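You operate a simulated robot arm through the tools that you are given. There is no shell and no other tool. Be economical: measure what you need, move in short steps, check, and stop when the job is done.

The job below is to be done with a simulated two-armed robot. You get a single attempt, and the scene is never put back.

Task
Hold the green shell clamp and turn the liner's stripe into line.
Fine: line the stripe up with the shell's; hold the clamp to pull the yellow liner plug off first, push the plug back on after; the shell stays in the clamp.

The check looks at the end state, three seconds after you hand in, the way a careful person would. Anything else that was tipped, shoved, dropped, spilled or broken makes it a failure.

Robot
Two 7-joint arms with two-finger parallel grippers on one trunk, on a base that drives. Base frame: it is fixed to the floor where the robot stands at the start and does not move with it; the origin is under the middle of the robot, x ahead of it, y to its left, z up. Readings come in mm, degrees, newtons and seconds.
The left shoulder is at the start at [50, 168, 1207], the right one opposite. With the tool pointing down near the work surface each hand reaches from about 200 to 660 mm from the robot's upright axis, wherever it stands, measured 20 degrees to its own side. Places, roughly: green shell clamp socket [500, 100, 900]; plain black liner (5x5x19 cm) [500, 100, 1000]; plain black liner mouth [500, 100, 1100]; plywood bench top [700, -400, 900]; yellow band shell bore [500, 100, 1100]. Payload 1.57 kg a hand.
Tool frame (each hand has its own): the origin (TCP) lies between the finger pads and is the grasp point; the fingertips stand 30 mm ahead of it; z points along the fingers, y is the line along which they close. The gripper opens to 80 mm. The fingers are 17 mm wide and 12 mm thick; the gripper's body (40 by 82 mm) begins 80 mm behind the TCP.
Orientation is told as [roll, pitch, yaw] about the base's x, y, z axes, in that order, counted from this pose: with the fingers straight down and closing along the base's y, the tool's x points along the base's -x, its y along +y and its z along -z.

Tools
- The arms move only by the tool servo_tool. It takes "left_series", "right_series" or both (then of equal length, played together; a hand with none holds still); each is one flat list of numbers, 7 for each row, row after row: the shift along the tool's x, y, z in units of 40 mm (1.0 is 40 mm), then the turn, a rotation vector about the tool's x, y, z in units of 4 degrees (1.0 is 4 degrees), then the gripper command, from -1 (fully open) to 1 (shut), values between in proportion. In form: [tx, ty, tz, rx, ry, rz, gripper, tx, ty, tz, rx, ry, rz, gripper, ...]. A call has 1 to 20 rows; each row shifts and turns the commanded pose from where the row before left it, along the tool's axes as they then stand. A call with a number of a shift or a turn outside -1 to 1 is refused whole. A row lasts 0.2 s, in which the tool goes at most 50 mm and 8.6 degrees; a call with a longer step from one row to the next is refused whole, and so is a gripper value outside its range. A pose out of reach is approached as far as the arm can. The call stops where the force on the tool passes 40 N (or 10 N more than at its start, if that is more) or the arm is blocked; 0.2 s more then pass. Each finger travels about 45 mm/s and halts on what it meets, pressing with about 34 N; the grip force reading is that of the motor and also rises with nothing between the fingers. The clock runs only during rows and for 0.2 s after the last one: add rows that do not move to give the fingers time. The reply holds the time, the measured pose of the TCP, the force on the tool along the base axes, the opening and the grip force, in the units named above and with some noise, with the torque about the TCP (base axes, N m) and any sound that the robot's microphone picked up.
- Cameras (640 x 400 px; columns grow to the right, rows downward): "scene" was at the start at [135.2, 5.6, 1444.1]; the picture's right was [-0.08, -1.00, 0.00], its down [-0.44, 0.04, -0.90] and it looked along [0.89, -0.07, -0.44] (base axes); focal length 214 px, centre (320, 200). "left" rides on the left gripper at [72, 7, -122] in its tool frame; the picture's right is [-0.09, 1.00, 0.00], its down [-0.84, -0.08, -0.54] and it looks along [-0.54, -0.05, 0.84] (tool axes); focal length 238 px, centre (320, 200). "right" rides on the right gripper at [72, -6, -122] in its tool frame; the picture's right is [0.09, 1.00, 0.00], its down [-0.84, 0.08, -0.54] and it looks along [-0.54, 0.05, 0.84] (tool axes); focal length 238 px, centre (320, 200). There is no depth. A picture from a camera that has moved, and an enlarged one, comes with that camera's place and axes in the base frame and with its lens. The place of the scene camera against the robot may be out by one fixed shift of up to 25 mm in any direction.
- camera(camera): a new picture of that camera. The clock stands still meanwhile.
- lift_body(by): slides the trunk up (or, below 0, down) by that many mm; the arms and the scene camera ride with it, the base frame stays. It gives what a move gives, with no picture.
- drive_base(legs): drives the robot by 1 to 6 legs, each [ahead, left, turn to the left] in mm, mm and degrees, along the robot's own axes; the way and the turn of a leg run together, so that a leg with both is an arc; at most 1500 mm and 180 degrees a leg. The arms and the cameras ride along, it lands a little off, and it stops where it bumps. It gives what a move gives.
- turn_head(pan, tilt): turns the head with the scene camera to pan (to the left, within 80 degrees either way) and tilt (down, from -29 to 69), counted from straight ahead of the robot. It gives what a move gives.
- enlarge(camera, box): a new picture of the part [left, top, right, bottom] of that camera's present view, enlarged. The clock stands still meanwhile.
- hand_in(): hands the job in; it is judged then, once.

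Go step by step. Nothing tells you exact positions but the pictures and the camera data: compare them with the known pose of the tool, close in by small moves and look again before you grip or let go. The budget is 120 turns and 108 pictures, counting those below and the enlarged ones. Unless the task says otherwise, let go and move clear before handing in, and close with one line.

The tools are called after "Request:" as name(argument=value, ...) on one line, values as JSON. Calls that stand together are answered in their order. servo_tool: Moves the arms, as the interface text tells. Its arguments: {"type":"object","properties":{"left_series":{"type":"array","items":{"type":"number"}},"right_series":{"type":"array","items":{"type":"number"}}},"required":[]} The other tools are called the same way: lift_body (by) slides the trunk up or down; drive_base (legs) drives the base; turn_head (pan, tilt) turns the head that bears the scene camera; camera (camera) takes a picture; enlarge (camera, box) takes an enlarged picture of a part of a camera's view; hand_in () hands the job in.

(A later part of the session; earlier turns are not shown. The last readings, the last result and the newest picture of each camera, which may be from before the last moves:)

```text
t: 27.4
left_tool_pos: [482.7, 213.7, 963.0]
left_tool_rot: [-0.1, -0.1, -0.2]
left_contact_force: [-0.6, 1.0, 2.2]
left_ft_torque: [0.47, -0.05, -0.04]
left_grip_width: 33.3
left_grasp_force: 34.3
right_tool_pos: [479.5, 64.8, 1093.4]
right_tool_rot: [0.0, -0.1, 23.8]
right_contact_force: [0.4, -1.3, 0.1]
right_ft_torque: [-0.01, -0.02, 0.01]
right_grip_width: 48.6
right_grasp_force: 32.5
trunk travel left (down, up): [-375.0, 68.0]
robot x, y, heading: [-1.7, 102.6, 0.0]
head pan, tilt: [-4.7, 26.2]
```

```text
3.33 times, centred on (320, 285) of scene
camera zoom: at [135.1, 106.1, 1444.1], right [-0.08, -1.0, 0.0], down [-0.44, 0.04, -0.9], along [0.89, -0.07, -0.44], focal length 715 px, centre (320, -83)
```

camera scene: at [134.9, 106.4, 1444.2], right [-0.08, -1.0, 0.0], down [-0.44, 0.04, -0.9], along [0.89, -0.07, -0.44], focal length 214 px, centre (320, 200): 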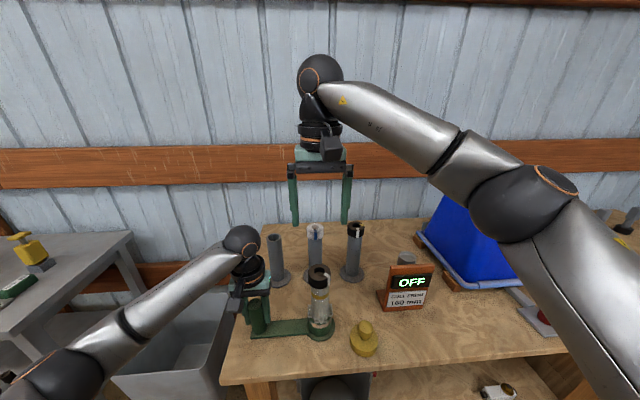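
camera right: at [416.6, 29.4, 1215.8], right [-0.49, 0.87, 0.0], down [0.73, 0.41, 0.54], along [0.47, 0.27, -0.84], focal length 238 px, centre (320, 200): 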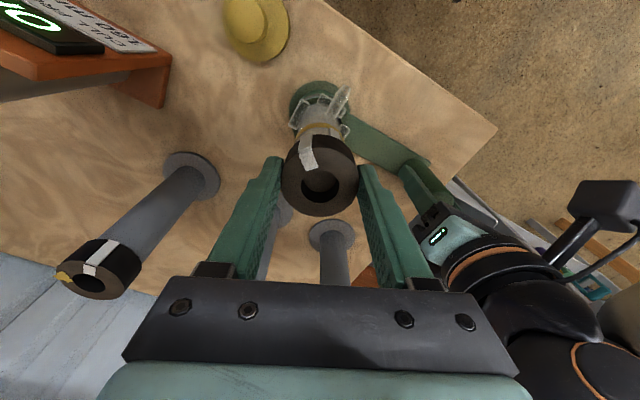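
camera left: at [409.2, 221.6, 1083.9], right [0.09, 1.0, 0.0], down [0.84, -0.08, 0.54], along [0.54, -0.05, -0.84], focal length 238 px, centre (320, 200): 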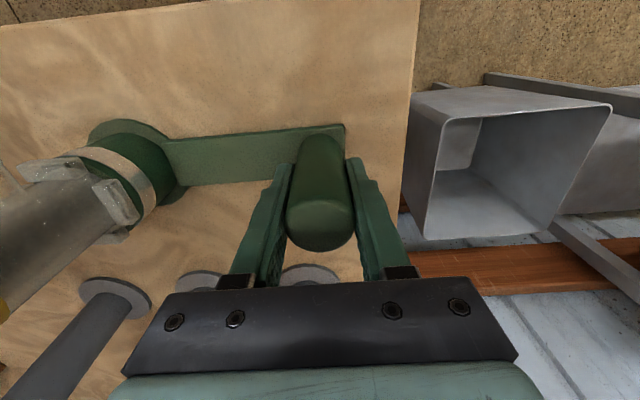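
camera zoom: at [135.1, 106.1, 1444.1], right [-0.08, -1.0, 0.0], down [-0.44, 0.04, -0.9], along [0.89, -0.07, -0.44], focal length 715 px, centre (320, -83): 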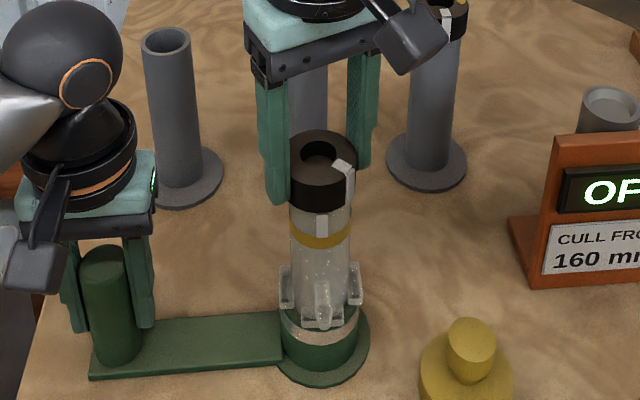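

The collar is held at 48.6 mm. I turn it first by 20° clockwise and check.

Request:
servo_tool(right_series=[0, 0, 0, 0, 0, 0.5, 1, 0, 0, 0, 0, 0, 0.5, 1, 0, 0, 0, 0, 0, 0.5, 1, 0, 0, 0, 0, 0, 0.5, 1, 0, 0, 0, 0, 0, 0.5, 1, 0, 0, 0, 0, 0, 0.5, 1, 0, 0, 0, 0, 0, 0.5, 1, 0, 0, 0, 0, 0, 0.5, 1, 0, 0, 0, 0, 0, 0.5, 1, 0, 0, 0, 0, 0, 0.5, 1])

Request:
enlarge(camera="scene", box=[270, 225, 370, 345])

Request:
enlarge(camera="right", box=[250, 60, 390, 230])

```text
t: 29.6
left_tool_pos: [482.0, 214.6, 962.4]
left_tool_rot: [-0.1, 0.0, 0.1]
left_contact_force: [-0.3, -0.7, 0.1]
left_ft_torque: [0.74, -0.03, -0.18]
left_grip_width: 33.2
left_grasp_force: 34.1
right_tool_pos: [479.2, 64.4, 1095.0]
right_tool_rot: [0.1, 0.0, 3.8]
right_contact_force: [0.9, 1.5, 1.1]
right_ft_torque: [-0.01, 0.0, 0.14]
right_grip_width: 48.7
right_grasp_force: 33.8
trunk travel left (down, up): [-375.0, 68.0]
robot x, y, heading: [-1.1, 103.4, -0.3]
head pan, tilt: [-4.7, 26.2]
```

```text
3.33 times, centred on (320, 285) of scene
camera zoom: at [135.1, 106.1, 1444.1], right [-0.08, -1.0, 0.0], down [-0.44, 0.04, -0.9], along [0.89, -0.07, -0.44], focal length 715 px, centre (320, -83)
```

zoom: 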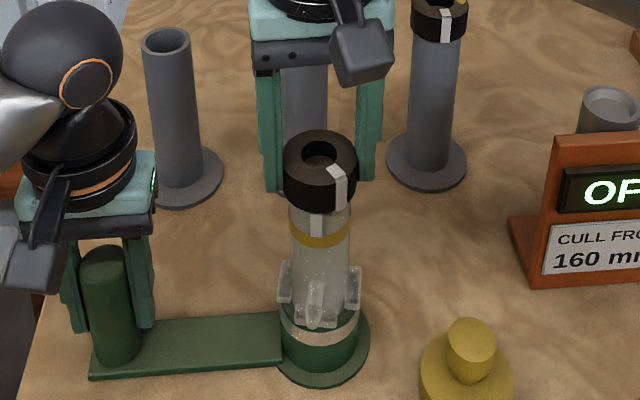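

```text
2.35 times, centred on (320, 145) of right
camera zoom: at [408.3, 52.9, 1215.9], right [-0.16, 0.99, 0.0], down [0.83, 0.13, 0.54], along [0.53, 0.09, -0.84], focal length 561 px, centre (320, 329)
```

zoom: 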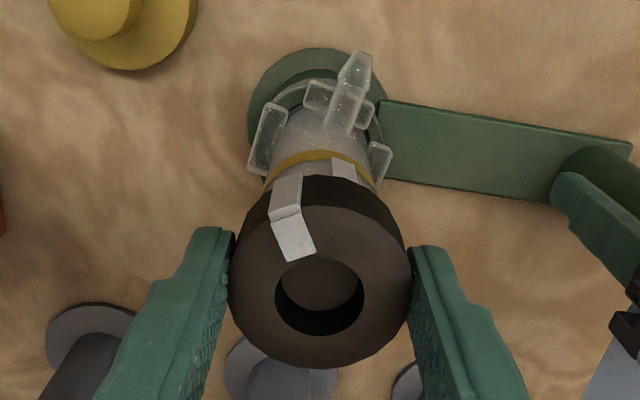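

The liner followed by 20°, but the shell turned about 10° along within the clamp. I turn a little further to see whether the shell stops.

Request:
servo_tool(right_series=[0, 0, 0, 0, 0, 0.5, 1, 0, 0, 0, 0, 0, 0.5, 1, 0, 0, 0, 0, 0, 0.5, 1, 0, 0, 0, 0, 0, 0.5, 1, 0, 0, 0, 0, 0, 0.5, 1])

Request:
enlarge(camera="scene", box=[290, 260, 350, 345])

Request:
enlarge(camera="right", box=[250, 60, 390, 230])

Request:
enlarge(camera="left", box=[0, 90, 200, 310])

```text
t: 30.8
left_tool_pos: [481.7, 214.6, 962.4]
left_tool_rot: [-0.1, 0.0, 0.0]
left_contact_force: [-1.6, -0.4, 0.0]
left_ft_torque: [0.63, -0.07, -0.14]
left_grip_width: 33.3
left_grasp_force: 33.8
right_tool_pos: [480.3, 64.9, 1093.9]
right_tool_rot: [0.1, 0.0, -6.2]
right_contact_force: [0.4, 0.9, 1.5]
right_ft_torque: [0.01, -0.03, 0.12]
right_grip_width: 48.8
right_grasp_force: 34.2
trunk travel left (down, up): [-375.0, 68.0]
robot x, y, heading: [1.0, 102.0, -0.1]
head pan, tilt: [-4.7, 26.2]
```

```text
4.71 times, centred on (320, 302) of scene
camera zoom: at [135.1, 106.1, 1444.1], right [-0.08, -1.0, 0.0], down [-0.44, 0.04, -0.9], along [0.89, -0.07, -0.44], focal length 1009 px, centre (320, -282)
```

zoom: 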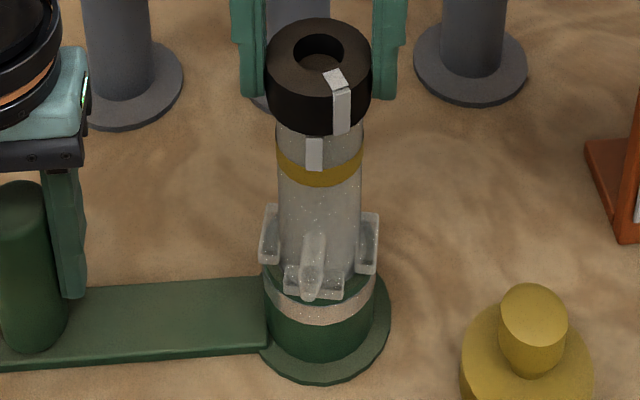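

```text
2.35 times, centred on (320, 145) of right
camera zoom: at [407.6, 65.7, 1216.0], right [0.02, 1.0, 0.0], down [0.84, -0.01, 0.54], along [0.54, -0.01, -0.84], focal length 561 px, centre (320, 329)
```

zoom: 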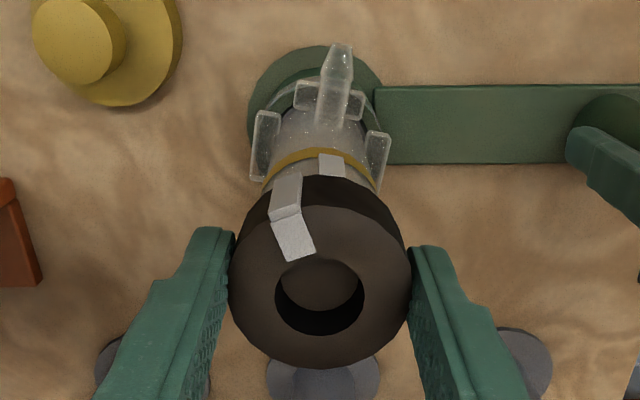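

```text
1.82 times, centred on (100, 200) of left
camera zoom: at [409.1, 221.6, 1083.9], right [0.09, 1.0, 0.0], down [0.84, -0.08, 0.54], along [0.54, -0.05, -0.84], focal length 433 px, centre (720, 200)
```

zoom: 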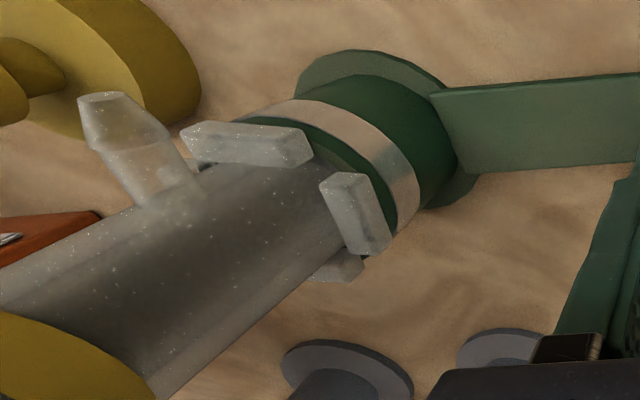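

The shell seems to have stopped after about 10° of play while the liner goes on turning. Roughly 30° remain; I turn 20° more.

Request:
servo_tool(right_series=[0, 0, 0, 0, 0, 0.5, 1, 0, 0, 0, 0, 0, 0.5, 1, 0, 0, 0, 0, 0, 0.5, 1, 0, 0, 0, 0, 0, 0.5, 1, 0, 0, 0, 0, 0, 0.5, 1, 0, 0, 0, 0, 0, 0.5, 1, 0, 0, 0, 0, 0, 0.5, 1, 0, 0, 0, 0, 0, 0.5, 1, 0, 0, 0, 0, 0, 0.5, 1, 0, 0, 0, 0, 0, 0.5, 1])

Request:
enlarge(camera="scene", box=[290, 260, 350, 345])

Request:
enlarge(camera="right", box=[250, 60, 390, 230])

```text
t: 33.0
left_tool_pos: [482.2, 215.0, 962.3]
left_tool_rot: [-0.1, -0.1, 0.1]
left_contact_force: [-0.1, -0.1, -0.1]
left_ft_torque: [0.48, 0.03, 0.02]
left_grip_width: 33.6
left_grasp_force: 33.6
right_tool_pos: [479.9, 64.8, 1093.9]
right_tool_rot: [-0.1, 0.1, -26.3]
right_contact_force: [-1.2, 0.2, -0.4]
right_ft_torque: [0.06, 0.09, 0.13]
right_grip_width: 48.5
right_grasp_force: 33.5
trunk travel left (down, up): [-375.0, 68.0]
robot x, y, heading: [2.7, 101.5, -0.2]
head pan, tilt: [-4.7, 26.2]
```

```text
4.71 times, centred on (320, 302) of scene
camera zoom: at [135.3, 106.1, 1444.1], right [-0.08, -1.0, 0.0], down [-0.44, 0.04, -0.9], along [0.89, -0.07, -0.44], focal length 1009 px, centre (320, -282)
```

zoom: 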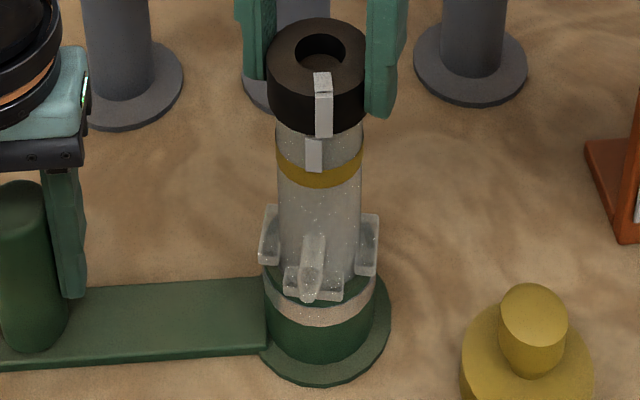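

```text
2.35 times, centred on (320, 145) of right
camera zoom: at [412.5, 90.1, 1216.2], right [0.36, 0.93, 0.0], down [0.79, -0.3, 0.54], along [0.51, -0.19, -0.84], focal length 561 px, centre (320, 329)
```

zoom: 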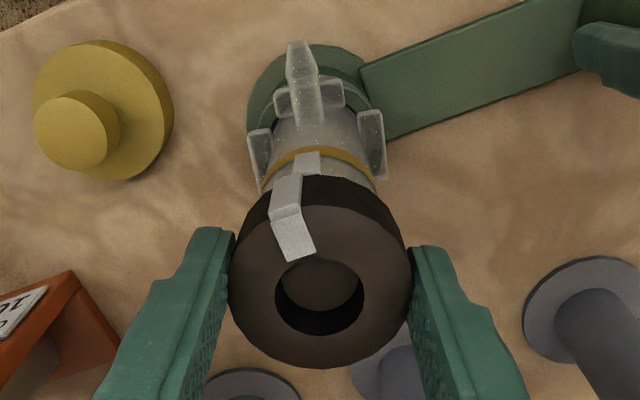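

About 12° remain between the stripes; the shell holds still now. I turn 12° more.

Request:
servo_tool(right_series=[0, 0, 0, 0, 0, 0.5, 1, 0, 0, 0, 0, 0, 0.5, 1, 0, 0, 0, 0, 0, 0.5, 1, 0, 0, 0, 0, 0, 0.5, 1, 0, 0, 0, 0, 0, 0.5, 1, 0, 0, 0, 0, 0, 0.4, 1])

Request:
enlarge(camera="scene", box=[300, 260, 340, 300])

Request:
enlarge(camera="right", box=[270, 110, 370, 180])

```text
t: 34.4
left_tool_pos: [482.4, 215.2, 962.9]
left_tool_rot: [-0.1, 0.1, 0.0]
left_contact_force: [0.5, 0.0, 0.4]
left_ft_torque: [0.43, -0.05, -0.08]
left_grip_width: 33.1
left_grasp_force: 33.8
right_tool_pos: [478.8, 63.4, 1093.5]
right_tool_rot: [0.0, 0.1, -37.8]
right_contact_force: [-0.8, -0.8, 0.2]
right_ft_torque: [-0.07, 0.04, 0.13]
right_grip_width: 48.4
right_grasp_force: 34.0
trunk travel left (down, up): [-375.0, 68.0]
robot x, y, heading: [-2.5, 98.5, -0.1]
head pan, tilt: [-4.7, 26.2]
```

```text
10.00 times, centred on (320, 280) of scene
camera zoom: at [135.3, 106.1, 1444.1], right [-0.08, -1.0, 0.0], down [-0.44, 0.04, -0.9], along [0.89, -0.07, -0.44], focal length 2145 px, centre (320, -600)
```

zoom: 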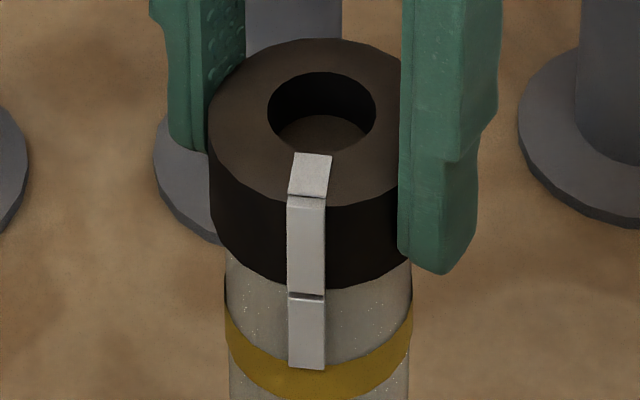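

```text
5.71 times, centred on (320, 145) of right
camera zoom: at [418.9, 103.0, 1216.2], right [0.54, 0.84, 0.0], down [0.71, -0.45, 0.54], along [0.46, -0.29, -0.84], focal length 1362 px, centre (320, 514)
```

zoom: 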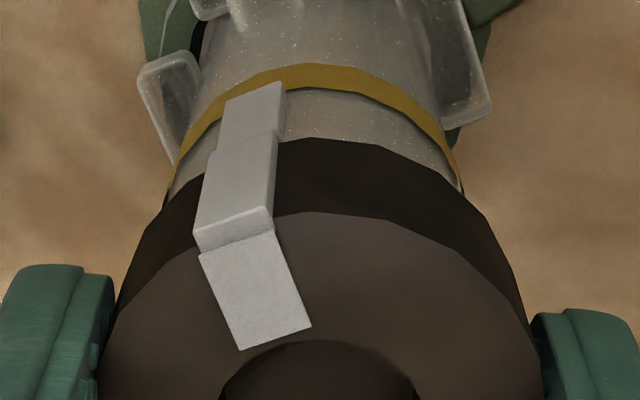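

The stripes are within about a degree. I add 0.8°, release the collar and rise to compare them unobstructed.

Request:
servo_tool(right_series=[0, 0, 0, 0, 0, 0.2, 1, 0, 0, 0, 0, 0, 0, 1, 0, 0, 0, 0, 0, 0, -1, 0, 0, 0, 0, 0, 0, -1, 0, 0, 0, 0, 0, 0, -1, 0, 0, 0, 0, 0, 0, -1, 0, 0, -0.5, 0, 0, 0, -1, 0, 0, -0.8, 0, 0, 0, -1, 0, 0, -0.8, 0, 0, 0, -1, 0, 0, -0.8, 0, 0, 0, -1])

Request:
enlarge(camera="scene", box=[300, 260, 340, 300])

Request:
enlarge(camera="right", box=[280, 70, 360, 170])

```text
t: 36.5
left_tool_pos: [482.0, 214.0, 962.9]
left_tool_rot: [-0.2, -0.1, 0.0]
left_contact_force: [-0.5, -0.1, 0.6]
left_ft_torque: [0.48, -0.06, 0.03]
left_grip_width: 33.0
left_grasp_force: 34.2
right_tool_pos: [477.8, 65.1, 1210.8]
right_tool_rot: [0.0, 0.0, -38.5]
right_contact_force: [0.0, 0.0, -0.2]
right_ft_torque: [0.0, 0.03, 0.0]
right_grip_width: 80.0
right_grasp_force: 0.1
trunk travel left (down, up): [-375.0, 68.0]
robot x, y, heading: [-1.0, 101.4, -0.1]
head pan, tilt: [-4.7, 26.2]
```

```text
10.00 times, centred on (320, 280) of scene
camera zoom: at [135.1, 106.2, 1444.1], right [-0.08, -1.0, 0.0], down [-0.44, 0.04, -0.9], along [0.89, -0.07, -0.44], focal length 2145 px, centre (320, -600)
```

zoom: 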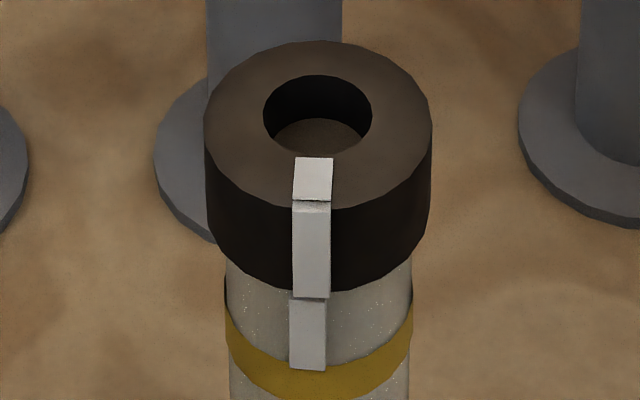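

```text
4.00 times, centred on (320, 120) of right
camera zoom: at [418.1, 104.6, 1332.6], right [0.55, 0.84, 0.0], down [0.7, -0.46, 0.54], along [0.45, -0.3, -0.84], focal length 953 px, centre (320, 520)
```

zoom: 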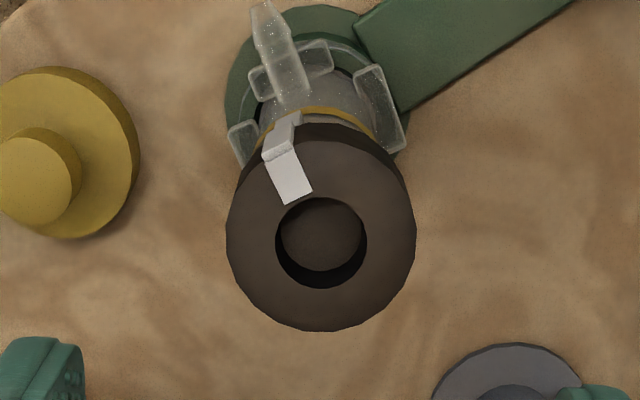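

After release the liner sits about 3° short (the grip had shifted the collar a bit). I go back down, regrip and turn 3° more.

Request:
servo_tool(right_series=[0, 0, 0.8, 0, 0, 0, -1, 0, 0, 0.8, 0, 0, 0, -1, 0, 0, 0.8, 0, 0, 0, -1, 0, 0, 0.5, 0, 0, 0, -1, 0, 0, 0, 0, 0, 0, 1, 0, 0, 0, 0, 0, 0, 1, 0, 0, 0, 0, 0, 0, 1, 0, 0, 0, 0, 0, 0, 1, 0, 0, 0, 0, 0, 0, 1])

Request:
enlarge(camera="scene", box=[300, 260, 340, 300])

```text
t: 38.5
left_tool_pos: [481.6, 214.1, 961.8]
left_tool_rot: [0.0, -0.1, 0.0]
left_contact_force: [0.8, -0.4, 0.7]
left_ft_torque: [0.45, -0.08, 0.04]
left_grip_width: 33.2
left_grasp_force: 33.9
right_tool_pos: [477.7, 64.5, 1095.0]
right_tool_rot: [0.0, 0.1, -38.5]
right_contact_force: [0.4, 1.3, -0.1]
right_ft_torque: [0.01, 0.02, 0.01]
right_grip_width: 48.5
right_grasp_force: 33.7
trunk travel left (down, up): [-375.0, 68.0]
robot x, y, heading: [-0.1, 100.3, -0.0]
head pan, tilt: [-4.7, 26.2]
```

```text
10.00 times, centred on (320, 280) of scene
camera zoom: at [135.2, 106.1, 1444.1], right [-0.08, -1.0, 0.0], down [-0.44, 0.04, -0.9], along [0.89, -0.07, -0.44], focal length 2145 px, centre (320, -600)
```

zoom: 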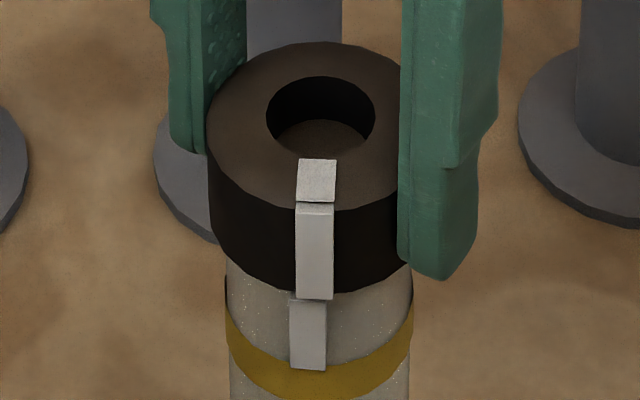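

Request:
servo_tool(right_series=[0, 0, 0, 0, 0, 0.3, 1, 0, 0, 0, 0, 0, 0.3, 1, 0, 0, 0, 0, 0, 0.3, 1, 0, 0, 0, 0, 0, 0, 1, 0, 0, 0, 0, 0, 0, -1, 0, 0, 0, 0, 0, 0, -1, 0, 0, 0, 0, 0, 0, -1, 0, 0, -0.5, 0, 0, 0, -1, 0, 0, -0.8, 0, 0, 0, -1, 0, 0, -0.8, 0, 0, 0, -1, 0, 0, -0.8, 0, 0, 0, -1])

Request:
enlarge(camera="scene", box=[300, 260, 340, 300])

Request:
enlarge(camera="right", box=[300, 80, 340, 130])

```text
t: 41.0
left_tool_pos: [481.2, 214.6, 962.5]
left_tool_rot: [-0.2, 0.0, 0.0]
left_contact_force: [-0.3, 0.4, 1.1]
left_ft_torque: [0.46, 0.0, -0.03]
left_grip_width: 33.5
left_grasp_force: 33.7
right_tool_pos: [478.1, 65.1, 1210.6]
right_tool_rot: [0.0, 0.1, -42.1]
right_contact_force: [-1.1, 0.3, 0.0]
right_ft_torque: [0.02, 0.0, 0.01]
right_grip_width: 80.0
right_grasp_force: 0.0
trunk travel left (down, up): [-375.0, 68.0]
robot x, y, heading: [1.5, 101.9, 0.2]
head pan, tilt: [-4.7, 26.2]
```

```text
10.00 times, centred on (320, 280) of scene
camera zoom: at [135.0, 106.2, 1444.1], right [-0.08, -1.0, 0.0], down [-0.44, 0.04, -0.9], along [0.89, -0.07, -0.44], focal length 2145 px, centre (320, -600)
```

zoom: 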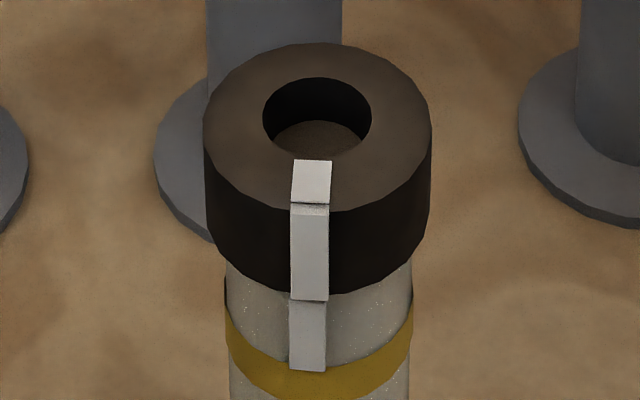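

```text
8.00 times, centred on (320, 105) of right
camera zoom: at [420.9, 107.2, 1332.6], right [0.6, 0.8, 0.0], down [0.67, -0.5, 0.54], along [0.43, -0.32, -0.84], focal length 1907 px, centre (320, 960)
```

zoom: 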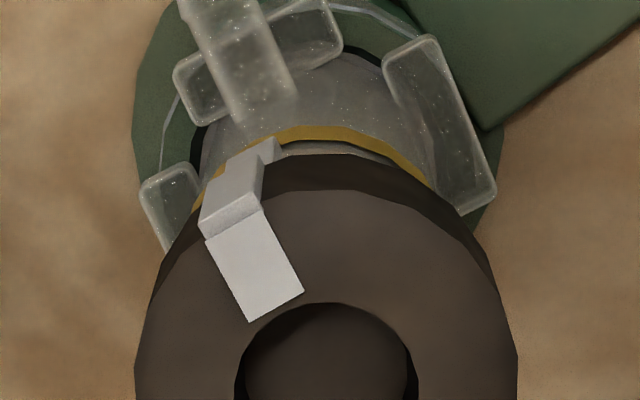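

The grip winds up by about 3° before the liner follows, so only half a degree was gained; about 2.7° remain. I regrip and turn 5.6° to allow for that.

Request:
servo_tool(right_series=[0, 0, 0.8, 0, 0, 0, -1, 0, 0, 0.8, 0, 0, 0, -1, 0, 0, 0.8, 0, 0, 0, -1, 0, 0, 0.5, 0, 0, 0, -1, 0, 0, 0, 0, 0, 0, 1, 0, 0, 0, 0, 0, 0, 1, 0, 0, 0, 0, 0, 0, 1, 0, 0, 0, 0, 0, 0, 1, 0, 0, 0, 0, 0, 0.35, 1, 0, 0, 0, 0, 0, 0.35, 1, 0, 0, 0, 0, 0, 0.35, 1, 0, 0, 0, 0, 0, 0.35, 1, 0, 0, 0, 0, 0, 0, 1])

Request:
enlarge(camera="scene", box=[300, 260, 340, 300])

```text
t: 43.8
left_tool_pos: [481.9, 214.8, 960.8]
left_tool_rot: [-0.1, 0.1, -0.1]
left_contact_force: [-0.2, 0.1, -0.2]
left_ft_torque: [0.66, -0.13, -0.14]
left_grip_width: 33.3
left_grasp_force: 34.0
right_tool_pos: [478.2, 64.5, 1093.0]
right_tool_rot: [0.0, 0.1, -47.7]
right_contact_force: [1.5, 0.0, 2.3]
right_ft_torque: [-0.06, 0.01, 0.09]
right_grip_width: 48.4
right_grasp_force: 34.0
trunk travel left (down, up): [-375.0, 68.0]
robot x, y, heading: [0.0, 101.4, 0.0]
head pan, tilt: [-4.7, 26.2]
```

```text
10.00 times, centred on (320, 280) of scene
camera zoom: at [135.1, 106.0, 1444.2], right [-0.08, -1.0, 0.0], down [-0.44, 0.04, -0.9], along [0.89, -0.07, -0.44], focal length 2145 px, centre (320, -600)
```

zoom: 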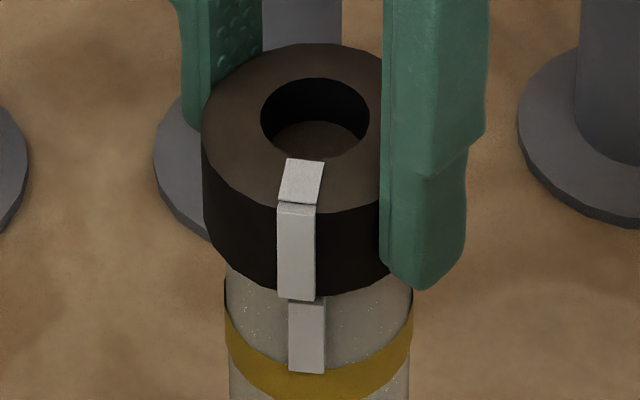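

Request:
servo_tool(right_series=[0, 0, 0, 0, 0, 0, -1, 0, 0, 0, 0, 0, 0, -1, 0, 0, 0, 0, 0, 0, -1, 0, 0, -0.5, 0, 0, 0, -1, 0, 0, -0.8, 0, 0, 0, -1, 0, 0, -0.8, 0, 0, 0, -1, 0, 0, -0.8, 0, 0, 0, -1])

Request:
enlarge(camera="scene", box=[300, 260, 340, 300])

```text
t: 45.4
left_tool_pos: [480.9, 214.1, 963.3]
left_tool_rot: [0.0, 0.2, 0.0]
left_contact_force: [-0.2, 0.1, 0.7]
left_ft_torque: [0.47, 0.0, 0.01]
left_grip_width: 33.2
left_grasp_force: 33.8
right_tool_pos: [478.8, 65.2, 1210.4]
right_tool_rot: [0.1, 0.0, -47.8]
right_contact_force: [0.0, -0.5, -0.6]
right_ft_torque: [-0.01, 0.0, 0.01]
right_grip_width: 79.9
right_grasp_force: 0.0
trunk travel left (down, up): [-375.0, 68.0]
robot x, y, heading: [1.8, 100.7, 0.0]
head pan, tilt: [-4.7, 26.2]
```

```text
10.00 times, centred on (320, 280) of scene
camera zoom: at [135.0, 106.2, 1444.1], right [-0.08, -1.0, 0.0], down [-0.44, 0.04, -0.9], along [0.89, -0.07, -0.44], focal length 2145 px, centre (320, -600)
```

zoom: 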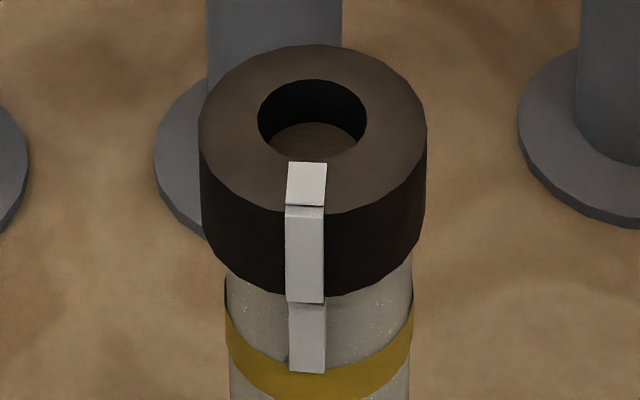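

The liner springs back to about the same angle each time, so I need a better measurement. I put the right-hand camera in line with the stripes, further towards the robot.

Request:
servo_tool(right_series=[0, 0, 0, 0, 0, -1, -1, 0, 0, 0, 0, 0, -1, -1, 0, 0, 0, 0, 0, -1, -1, 0, 0, 0, 0, 0, -1, -1, 0, 0, 0, 0, 0, -1, -1, 0, 0, 0, 0, 0, -1, -1, 0, 0, 0, 0, 0, -1, -1, 0, 0, 0, 0, 0, -1, -1, 0, 0, 0, 0, 0, -1, -1, 0, 0, 0, 0, 0, -0.5, -1, 0.8, 0, 0.3, 0, 0, 0, -1, 0.8, 0, 0.4, 0, 0, 0, -1, 0.8, 0, 0.4, 0, 0, 0, -1])

Request:
camera(camera="right")

```text
t: 48.1
left_tool_pos: [481.1, 215.2, 961.6]
left_tool_rot: [-0.1, 0.0, 0.0]
left_contact_force: [-0.3, 0.4, 1.8]
left_ft_torque: [0.58, -0.04, 0.02]
left_grip_width: 33.0
left_grasp_force: 34.1
right_tool_pos: [384.1, 81.2, 1165.4]
right_tool_rot: [0.0, 0.0, -9.6]
right_contact_force: [0.3, -0.2, 0.3]
right_ft_torque: [0.01, -0.01, -0.01]
right_grip_width: 80.0
right_grasp_force: 0.0
trunk travel left (down, up): [-375.0, 68.0]
robot x, y, heading: [-0.4, 99.7, -0.3]
head pan, tilt: [-4.7, 26.2]
```

```text
53 pictures are left
camera right: at [312.9, 86.5, 1287.9], right [0.08, 1.0, 0.0], down [0.84, -0.07, 0.54], along [0.54, -0.04, -0.84], focal length 238 px, centre (320, 200)
```

right: 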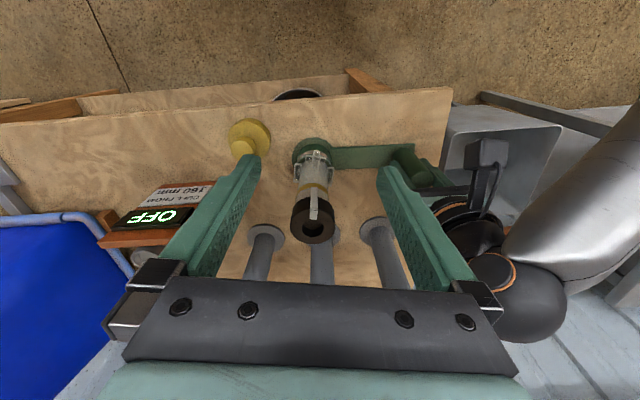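

Request:
enlarge(camera="right", box=[285, 140, 345, 250])

Request:
enlarge(camera="right", box=[292, 180, 336, 210])

```text
3.64 times, centred on (315, 195) of right
camera zoom: at [312.9, 86.5, 1287.9], right [0.08, 1.0, 0.0], down [0.84, -0.07, 0.54], along [0.54, -0.04, -0.84], focal length 867 px, centre (338, 218)
```

zoom: 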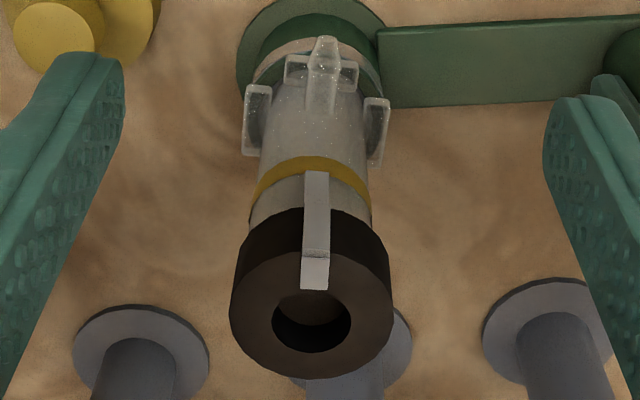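

```text
13.33 times, centred on (314, 195) of right
camera zoom: at [312.9, 86.5, 1287.9], right [0.08, 1.0, 0.0], down [0.84, -0.07, 0.54], along [0.54, -0.04, -0.84], focal length 3178 px, centre (400, 267)
```

zoom: 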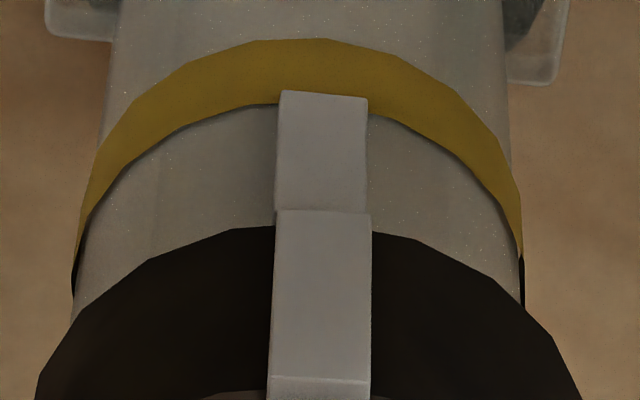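

From the in-line view the liner and shell stripes line up to within about a degree or two, and the liner settles at that spot on its own. Now I fetch the plug: back to zero yaw and above it.

Request:
servo_tool(right_series=[0, 0, 0, 0, 0, -0.8, -1, 0, 0, 0, 0, 0, -0.8, -1, 0, 0, 0, 0, 0, -0.8, -1, -0.29, -0.7, 0, 0, 0, 0, -1, -0.29, -0.7, 0, 0, 0, 0, -1, -0.29, -0.7, 0, 0, 0, 0, -1, -0.29, -0.7, 0, 0, 0, 0, -1, 0, 0, 0.8, 0, 0, 0, -1, 0, 0, 0.8, 0, 0, 0, -1, 0, 0, 0.8, 0, 0, 0, -1])

Request:
camera(camera="right")

Request:
enlarge(camera="scene", box=[270, 230, 430, 360])

```text
t: 50.4
left_tool_pos: [481.5, 215.0, 962.4]
left_tool_rot: [0.0, 0.0, 0.0]
left_contact_force: [0.6, 0.4, -0.8]
left_ft_torque: [0.5, -0.01, 0.04]
left_grip_width: 33.3
left_grasp_force: 34.1
right_tool_pos: [430.7, -31.9, 1069.5]
right_tool_rot: [0.0, 0.0, -0.1]
right_contact_force: [-0.1, -0.9, -0.2]
right_ft_torque: [0.0, 0.01, -0.01]
right_grip_width: 80.0
right_grasp_force: 0.2
trunk travel left (down, up): [-375.0, 68.0]
robot x, y, heading: [-0.9, 99.3, -0.3]
head pan, tilt: [-4.7, 26.2]
```

```text
50 pictures are left
camera right: at [359.3, -37.8, 1190.9], right [-0.09, 1.0, 0.0], down [0.84, 0.08, 0.54], along [0.54, 0.05, -0.84], focal length 238 px, centre (320, 200)
```

right: 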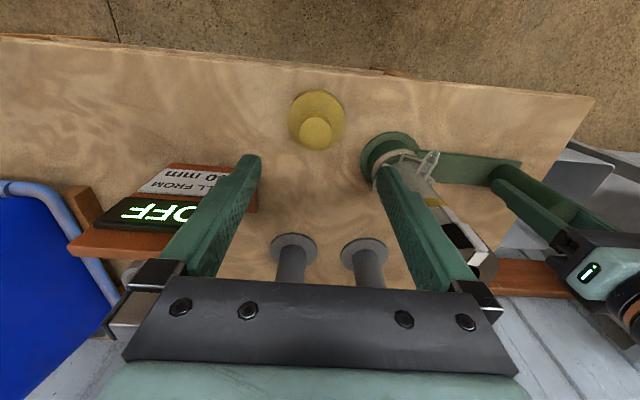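

```text
3.08 times, centred on (350, 295) of scene
camera zoom: at [135.2, 106.0, 1444.2], right [-0.08, -1.0, 0.0], down [-0.44, 0.04, -0.9], along [0.89, -0.07, -0.44], focal length 660 px, centre (228, -92)
```

zoom: 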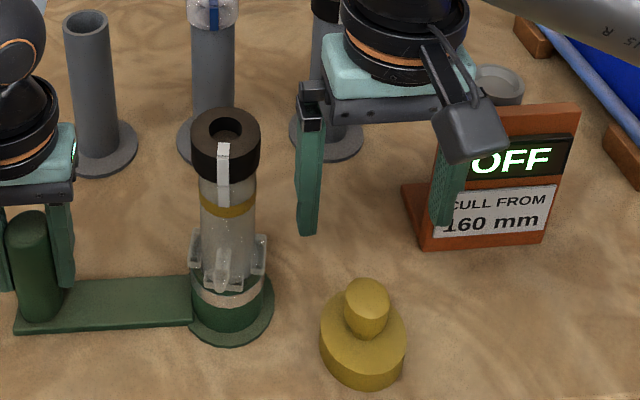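

The plug stands upright with its knob near (429, -36). I correct sideways and go down partway.

Request:
servo_tool(right_series=[0.04, -0.1, 0.5, 0, 0, 0, -1, 0, 0, 0.5, 0, 0, 0, -1, 0, 0, 0.5, 0, 0, 0, -1])

Request:
camera(camera="right")

```text
t: 51.1
left_tool_pos: [482.1, 213.8, 963.7]
left_tool_rot: [0.0, 0.0, 0.1]
left_contact_force: [0.0, -0.5, 0.1]
left_ft_torque: [0.36, -0.01, 0.01]
left_grip_width: 33.1
left_grasp_force: 33.7
right_tool_pos: [428.6, -35.3, 1009.9]
right_tool_rot: [0.1, 0.0, 0.0]
right_contact_force: [-0.9, -0.3, 1.0]
right_ft_torque: [0.0, 0.03, -0.03]
right_grip_width: 80.1
right_grasp_force: 0.2
trunk travel left (down, up): [-375.0, 68.0]
robot x, y, heading: [1.0, 98.8, -0.1]
head pan, tilt: [-4.7, 26.2]
```

```text
48 pictures are left
camera right: at [357.6, -41.5, 1131.3], right [-0.09, 1.0, 0.0], down [0.84, 0.08, 0.54], along [0.54, 0.05, -0.84], focal length 238 px, centre (320, 200)
```

right: 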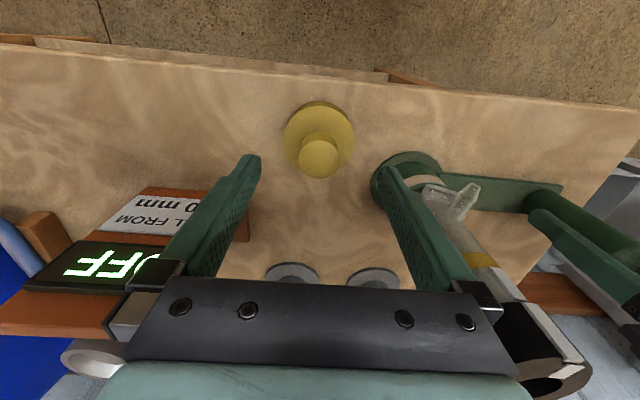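

Request:
servo_tool(right_series=[-0.03, 0, 0.3, 0, 0, 0, -0.5, 0, 0, 0.4, 0, 0, 0, -0.5, 0, 0, 0.4, 0, 0, 0, -0.5, 0, 0, 0.22, 0, 0, 0, -0.5, 0, 0, 0, 0, 0, 0, 1, 0, 0, 0, 0, 0, 0, 1, 0, 0, 0, 0, 0, 0, 1, 0, 0, 0, 0, 0, 0, 1, 0, 0, 0, 0, 0, 0, 1])

Request:
camera(camera="right")

Request:
enlarge(camera="scene", box=[290, 250, 450, 360])

```text
t: 53.1
left_tool_pos: [480.9, 215.0, 962.2]
left_tool_rot: [0.1, 0.0, 0.0]
left_contact_force: [-0.8, 0.1, -0.6]
left_ft_torque: [0.3, -0.01, 0.04]
left_grip_width: 33.3
left_grasp_force: 33.8
right_tool_pos: [430.2, -35.4, 956.4]
right_tool_rot: [0.1, 0.0, -0.1]
right_contact_force: [-0.2, -0.2, -0.3]
right_ft_torque: [-0.04, -0.02, 0.0]
right_grip_width: 29.2
right_grasp_force: 34.2
trunk travel left (down, up): [-375.0, 68.0]
robot x, y, heading: [-1.7, 101.0, 0.3]
head pan, tilt: [-4.7, 26.2]
```

```text
47 pictures are left
camera right: at [358.7, -41.6, 1078.8], right [-0.09, 1.0, 0.0], down [0.84, 0.08, 0.54], along [0.54, 0.05, -0.84], focal length 238 px, centre (320, 200)
```

right: 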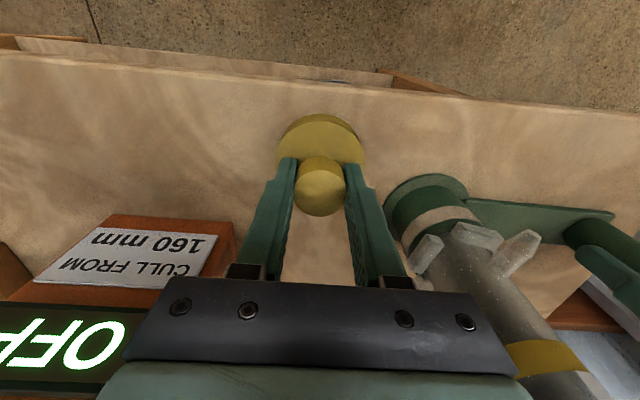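

```text
3.64 times, centred on (370, 305) of scene
camera zoom: at [135.2, 106.1, 1444.1], right [-0.08, -1.0, 0.0], down [-0.44, 0.04, -0.9], along [0.89, -0.07, -0.44], focal length 780 px, centre (138, -182)
```

zoom: 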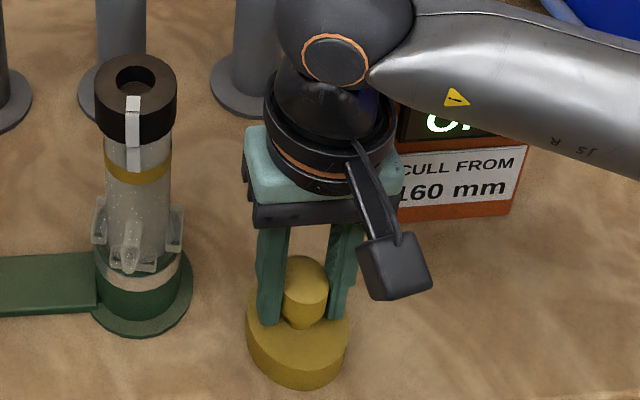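

The plug is gripped nearly as before. I lift it, carry it over the liner mouth and stop about 20 mm above to check.

Request:
servo_tool(right_series=[0, 0, -0.3, 0, 0, 0, 1, 0, 0, -0.8, 0, 0, 0, 1, 0, 0, -0.9, 0, 0, 0, 1, 0, 0, -0.9, 0, 0, 0, 1, 0, 0, -0.9, 0, 0, 0, 1, 0, 0, -0.9, 0, 0, 0, 1, 0, 0, -0.9, 0, 0, 0, 1, 0, 0, -0.6, 0, 0, 0, 1, -0.31, 0.63, 0, 0, 0, 0, 1, -0.31, 0.63, 0, 0, 0, 0, 1, -0.31, 0.63, 0, 0, 0, 0, 1, -0.31, 0.64, 0, 0, 0, 0, 1, 0, 0, 0.4, 0, 0, 0, 1, 0, 0, 0.4, 0, 0, 0, 1])

Request:
camera(camera="right")

Request:
enlarge(camera="scene", box=[280, 210, 360, 310])

```text
t: 56.1
left_tool_pos: [481.7, 214.6, 963.4]
left_tool_rot: [0.1, 0.1, 0.1]
left_contact_force: [0.1, -0.3, -0.7]
left_ft_torque: [0.21, -0.04, -0.01]
left_grip_width: 33.2
left_grasp_force: 33.9
right_tool_pos: [480.7, 65.1, 1172.1]
right_tool_rot: [0.1, -0.2, -0.1]
right_contact_force: [0.3, 0.1, -0.1]
right_ft_torque: [-0.01, 0.03, 0.01]
right_grip_width: 29.5
right_grasp_force: 34.5
trunk travel left (down, up): [-375.0, 68.0]
robot x, y, heading: [0.9, 102.8, -0.1]
head pan, tilt: [-4.7, 26.2]
```

```text
45 pictures are left
camera right: at [409.2, 58.7, 1294.9], right [-0.09, 1.0, 0.0], down [0.84, 0.07, 0.54], along [0.54, 0.05, -0.84], focal length 238 px, centre (320, 200)
```

right: 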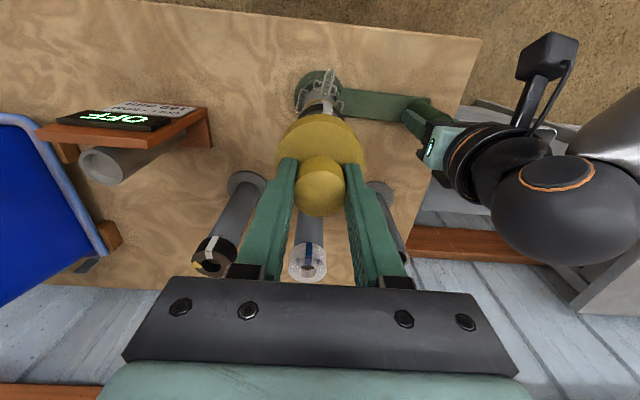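

```text
4.00 times, centred on (320, 260) of scene
camera zoom: at [135.4, 105.9, 1444.1], right [-0.08, -1.0, 0.0], down [-0.44, 0.04, -0.9], along [0.89, -0.07, -0.44], focal length 858 px, centre (320, -40)
```

zoom: 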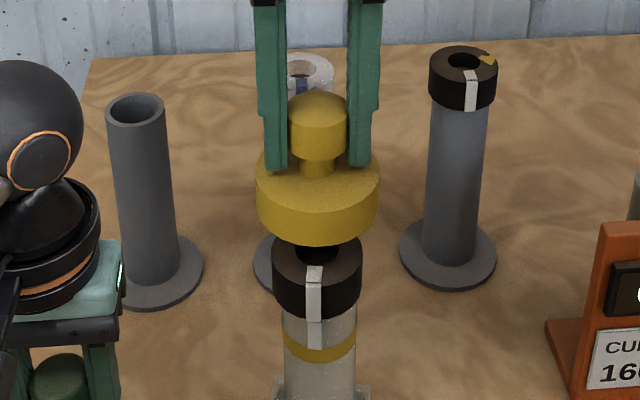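

Plug and collar are in line. I lower quickly to just above, then in small steps.

Request:
servo_tool(right_series=[0.03, 0, 0.3, 0, 0, 0, 1, 0, 0, 0.1, 0, 0, 0, 1, 0, 0, 0.05, 0, 0, 0, 1, 0, 0, 0.05, 0, 0, 0, 1, 0, 0, 0.05, 0, 0, 0, 1, 0, 0, 0.05, 0, 0, 0, 1])

Request:
enlarge(camera="scene", box=[280, 210, 360, 310])

```text
t: 57.5
left_tool_pos: [481.2, 214.6, 963.2]
left_tool_rot: [0.0, 0.1, 0.0]
left_contact_force: [0.9, 1.0, 0.9]
left_ft_torque: [0.51, -0.07, 0.0]
left_grip_width: 33.8
left_grasp_force: 34.1
right_tool_pos: [478.8, 64.7, 1148.9]
right_tool_rot: [0.1, 0.0, 0.0]
right_contact_force: [-0.1, -0.7, -1.3]
right_ft_torque: [0.02, -0.01, 0.02]
right_grip_width: 29.4
right_grasp_force: 33.9
trunk travel left (down, up): [-375.0, 68.0]
robot x, y, heading: [0.2, 101.2, -0.2]
head pan, tilt: [-4.7, 26.2]
```

```text
4.00 times, centred on (320, 260) of scene
camera zoom: at [135.3, 106.1, 1444.1], right [-0.08, -1.0, 0.0], down [-0.44, 0.04, -0.9], along [0.89, -0.07, -0.44], focal length 858 px, centre (320, -40)
```

zoom: 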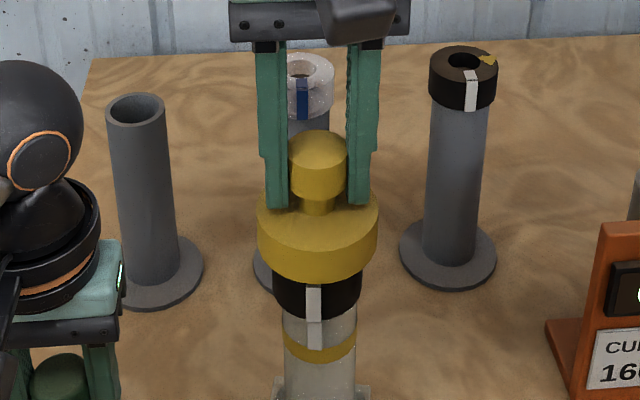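

Request:
servo_tool(right_series=[0, 0, 0.05, 0, 0, 0, 1, 0, 0, 0.05, 0, 0, 0, 1, 0, 0, 0.05, 0, 0, 0, 1, 0, 0, 0.05, 0, 0, 0, 1, 0, 0, 0.05, 0, 0, 0, 1, 0, 0, 0.05, 0, 0, 0, 1])

Request:
enlarge(camera="scene", box=[280, 210, 360, 310])

```text
t: 59.0
left_tool_pos: [481.1, 213.6, 962.7]
left_tool_rot: [0.0, 0.1, -0.1]
left_contact_force: [2.3, -1.1, -7.0]
left_ft_torque: [1.04, -0.67, 0.24]
left_grip_width: 33.2
left_grasp_force: 34.2
right_tool_pos: [478.2, 66.2, 1140.1]
right_tool_rot: [0.3, -0.3, -0.2]
right_contact_force: [4.5, 0.6, 30.3]
right_ft_torque: [-0.08, 0.33, -0.03]
right_grip_width: 29.8
right_grasp_force: 34.0
trunk travel left (down, up): [-375.0, 68.0]
robot x, y, heading: [-0.5, 101.2, 0.1]
head pan, tilt: [-4.7, 26.2]
```

```text
4.00 times, centred on (320, 260) of scene
camera zoom: at [134.0, 106.2, 1444.5], right [-0.08, -1.0, 0.0], down [-0.44, 0.04, -0.9], along [0.89, -0.07, -0.44], focal length 858 px, centre (320, -40)
```

zoom: 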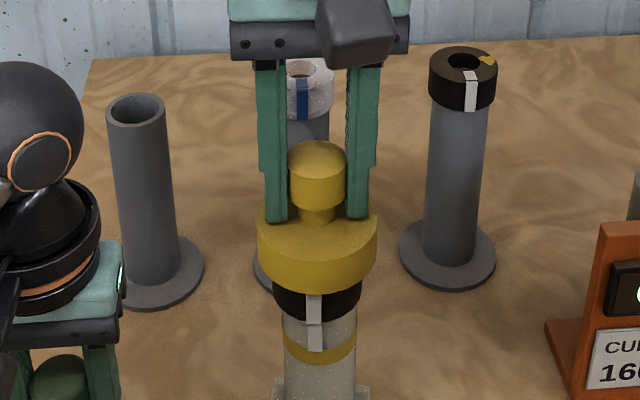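

The plug met resistance at z 1140, about 10 mm above its seat, with the touch on the robot side. I look closer.

Request:
enlarge(camera="scene", box=[298, 255, 342, 300])

Request:
enlarge(camera="right", box=[260, 60, 380, 200])

```text
8.89 times, centred on (320, 278) of scene
camera zoom: at [134.0, 106.2, 1444.5], right [-0.08, -1.0, 0.0], down [-0.44, 0.04, -0.9], along [0.89, -0.07, -0.44], focal length 1906 px, centre (320, -489)
```

zoom: 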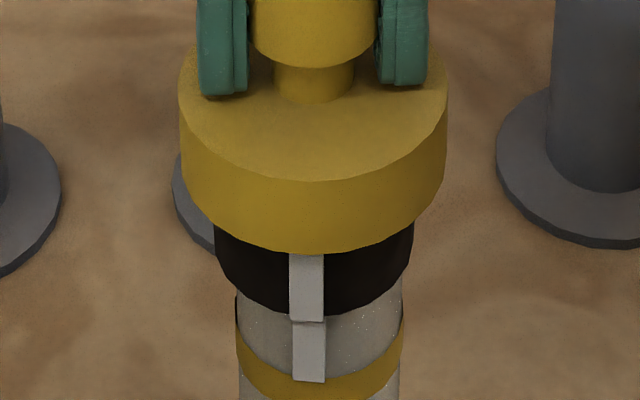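

```text
2.86 times, centred on (320, 130) of right
camera zoom: at [406.4, 59.0, 1261.6], right [-0.09, 1.0, 0.0], down [0.83, 0.07, 0.55], along [0.54, 0.05, -0.84], focal length 681 px, centre (320, 400)
```

zoom: 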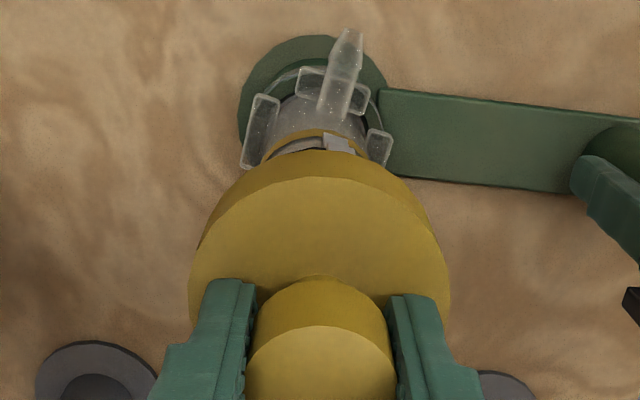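

The plug rim is resting on the collar's top at the robot side, so the plug is a bit too far ahead. I rise 6 mm, shift 1.5 mm towards the robot and try again.

Request:
servo_tool(right_series=[0, 0, -0.15, 0, 0, 0, 1, 0.04, 0, 0, 0, 0, 0, 1, 0, 0, 0, 0, 0, 0, 1, 0, 0, 0.05, 0, 0, 0, 1, 0, 0, 0.05, 0, 0, 0, 1, 0, 0, 0.05, 0, 0, 0, 1, 0, 0, 0.05, 0, 0, 0, 1])

Request:
enlarge(camera="scene", box=[298, 255, 342, 300])

```text
t: 60.5
left_tool_pos: [482.0, 213.9, 962.4]
left_tool_rot: [-0.1, 0.1, 0.0]
left_contact_force: [1.6, -0.9, 0.3]
left_ft_torque: [0.37, 0.03, 0.03]
left_grip_width: 33.1
left_grasp_force: 34.3
right_tool_pos: [476.9, 65.3, 1133.9]
right_tool_rot: [0.0, 0.1, -0.1]
right_contact_force: [-0.7, 0.7, -0.6]
right_ft_torque: [-0.02, 0.01, -0.02]
right_grip_width: 29.4
right_grasp_force: 34.1
trunk travel left (down, up): [-375.0, 68.0]
robot x, y, heading: [1.2, 99.1, -0.0]
head pan, tilt: [-4.7, 26.2]
```

```text
8.89 times, centred on (320, 278) of scene
camera zoom: at [135.4, 106.0, 1444.1], right [-0.08, -1.0, 0.0], down [-0.44, 0.04, -0.9], along [0.89, -0.07, -0.44], focal length 1906 px, centre (320, -489)
```

zoom: 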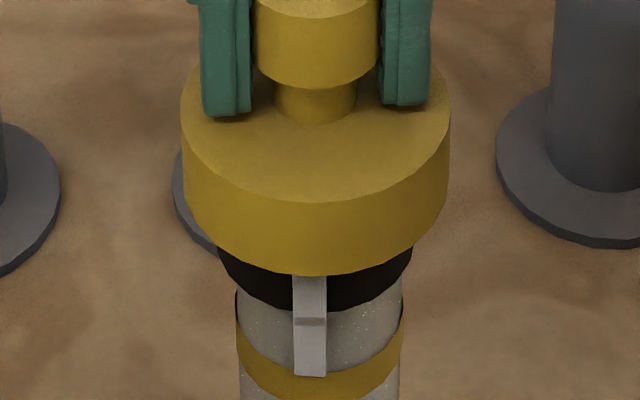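

It slipped on freely and is now engaged. I push on down in small steps to the seat.

Request:
servo_tool(right_series=[0, 0, 0.05, 0, 0, 0, 1, 0, 0, 0.05, 0, 0, 0, 1, 0, 0, 0.05, 0, 0, 0, 1, 0, 0, 0.05, 0, 0, 0, 1, 0, 0, 0.05, 0, 0, 0, 1])

Request:
enlarge(camera="scene", box=[298, 255, 342, 300])

```text
t: 61.8
left_tool_pos: [480.5, 215.1, 962.7]
left_tool_rot: [0.0, 0.0, 0.1]
left_contact_force: [0.7, 0.2, 0.7]
left_ft_torque: [0.52, 0.02, -0.01]
left_grip_width: 33.4
left_grasp_force: 33.9
right_tool_pos: [477.5, 65.5, 1125.9]
right_tool_rot: [0.2, -0.1, -0.1]
right_contact_force: [0.3, 0.0, -0.9]
right_ft_torque: [0.0, -0.01, 0.02]
right_grip_width: 29.5
right_grasp_force: 33.6
trunk travel left (down, up): [-375.0, 68.0]
robot x, y, heading: [-1.8, 100.1, -0.2]
head pan, tilt: [-4.7, 26.2]
```

```text
8.89 times, centred on (320, 278) of scene
camera zoom: at [135.3, 106.0, 1444.2], right [-0.08, -1.0, 0.0], down [-0.44, 0.04, -0.9], along [0.89, -0.07, -0.44], focal length 1906 px, centre (320, -489)
```

zoom: 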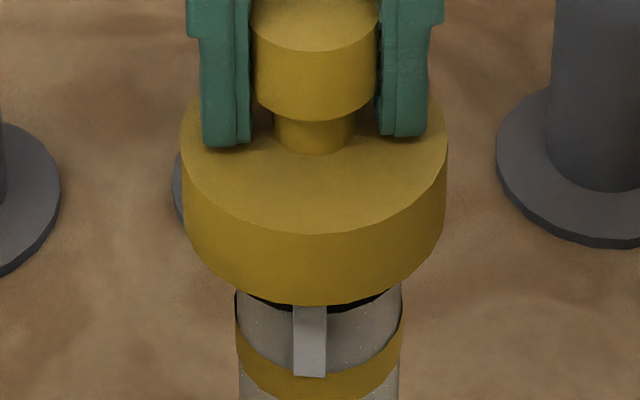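

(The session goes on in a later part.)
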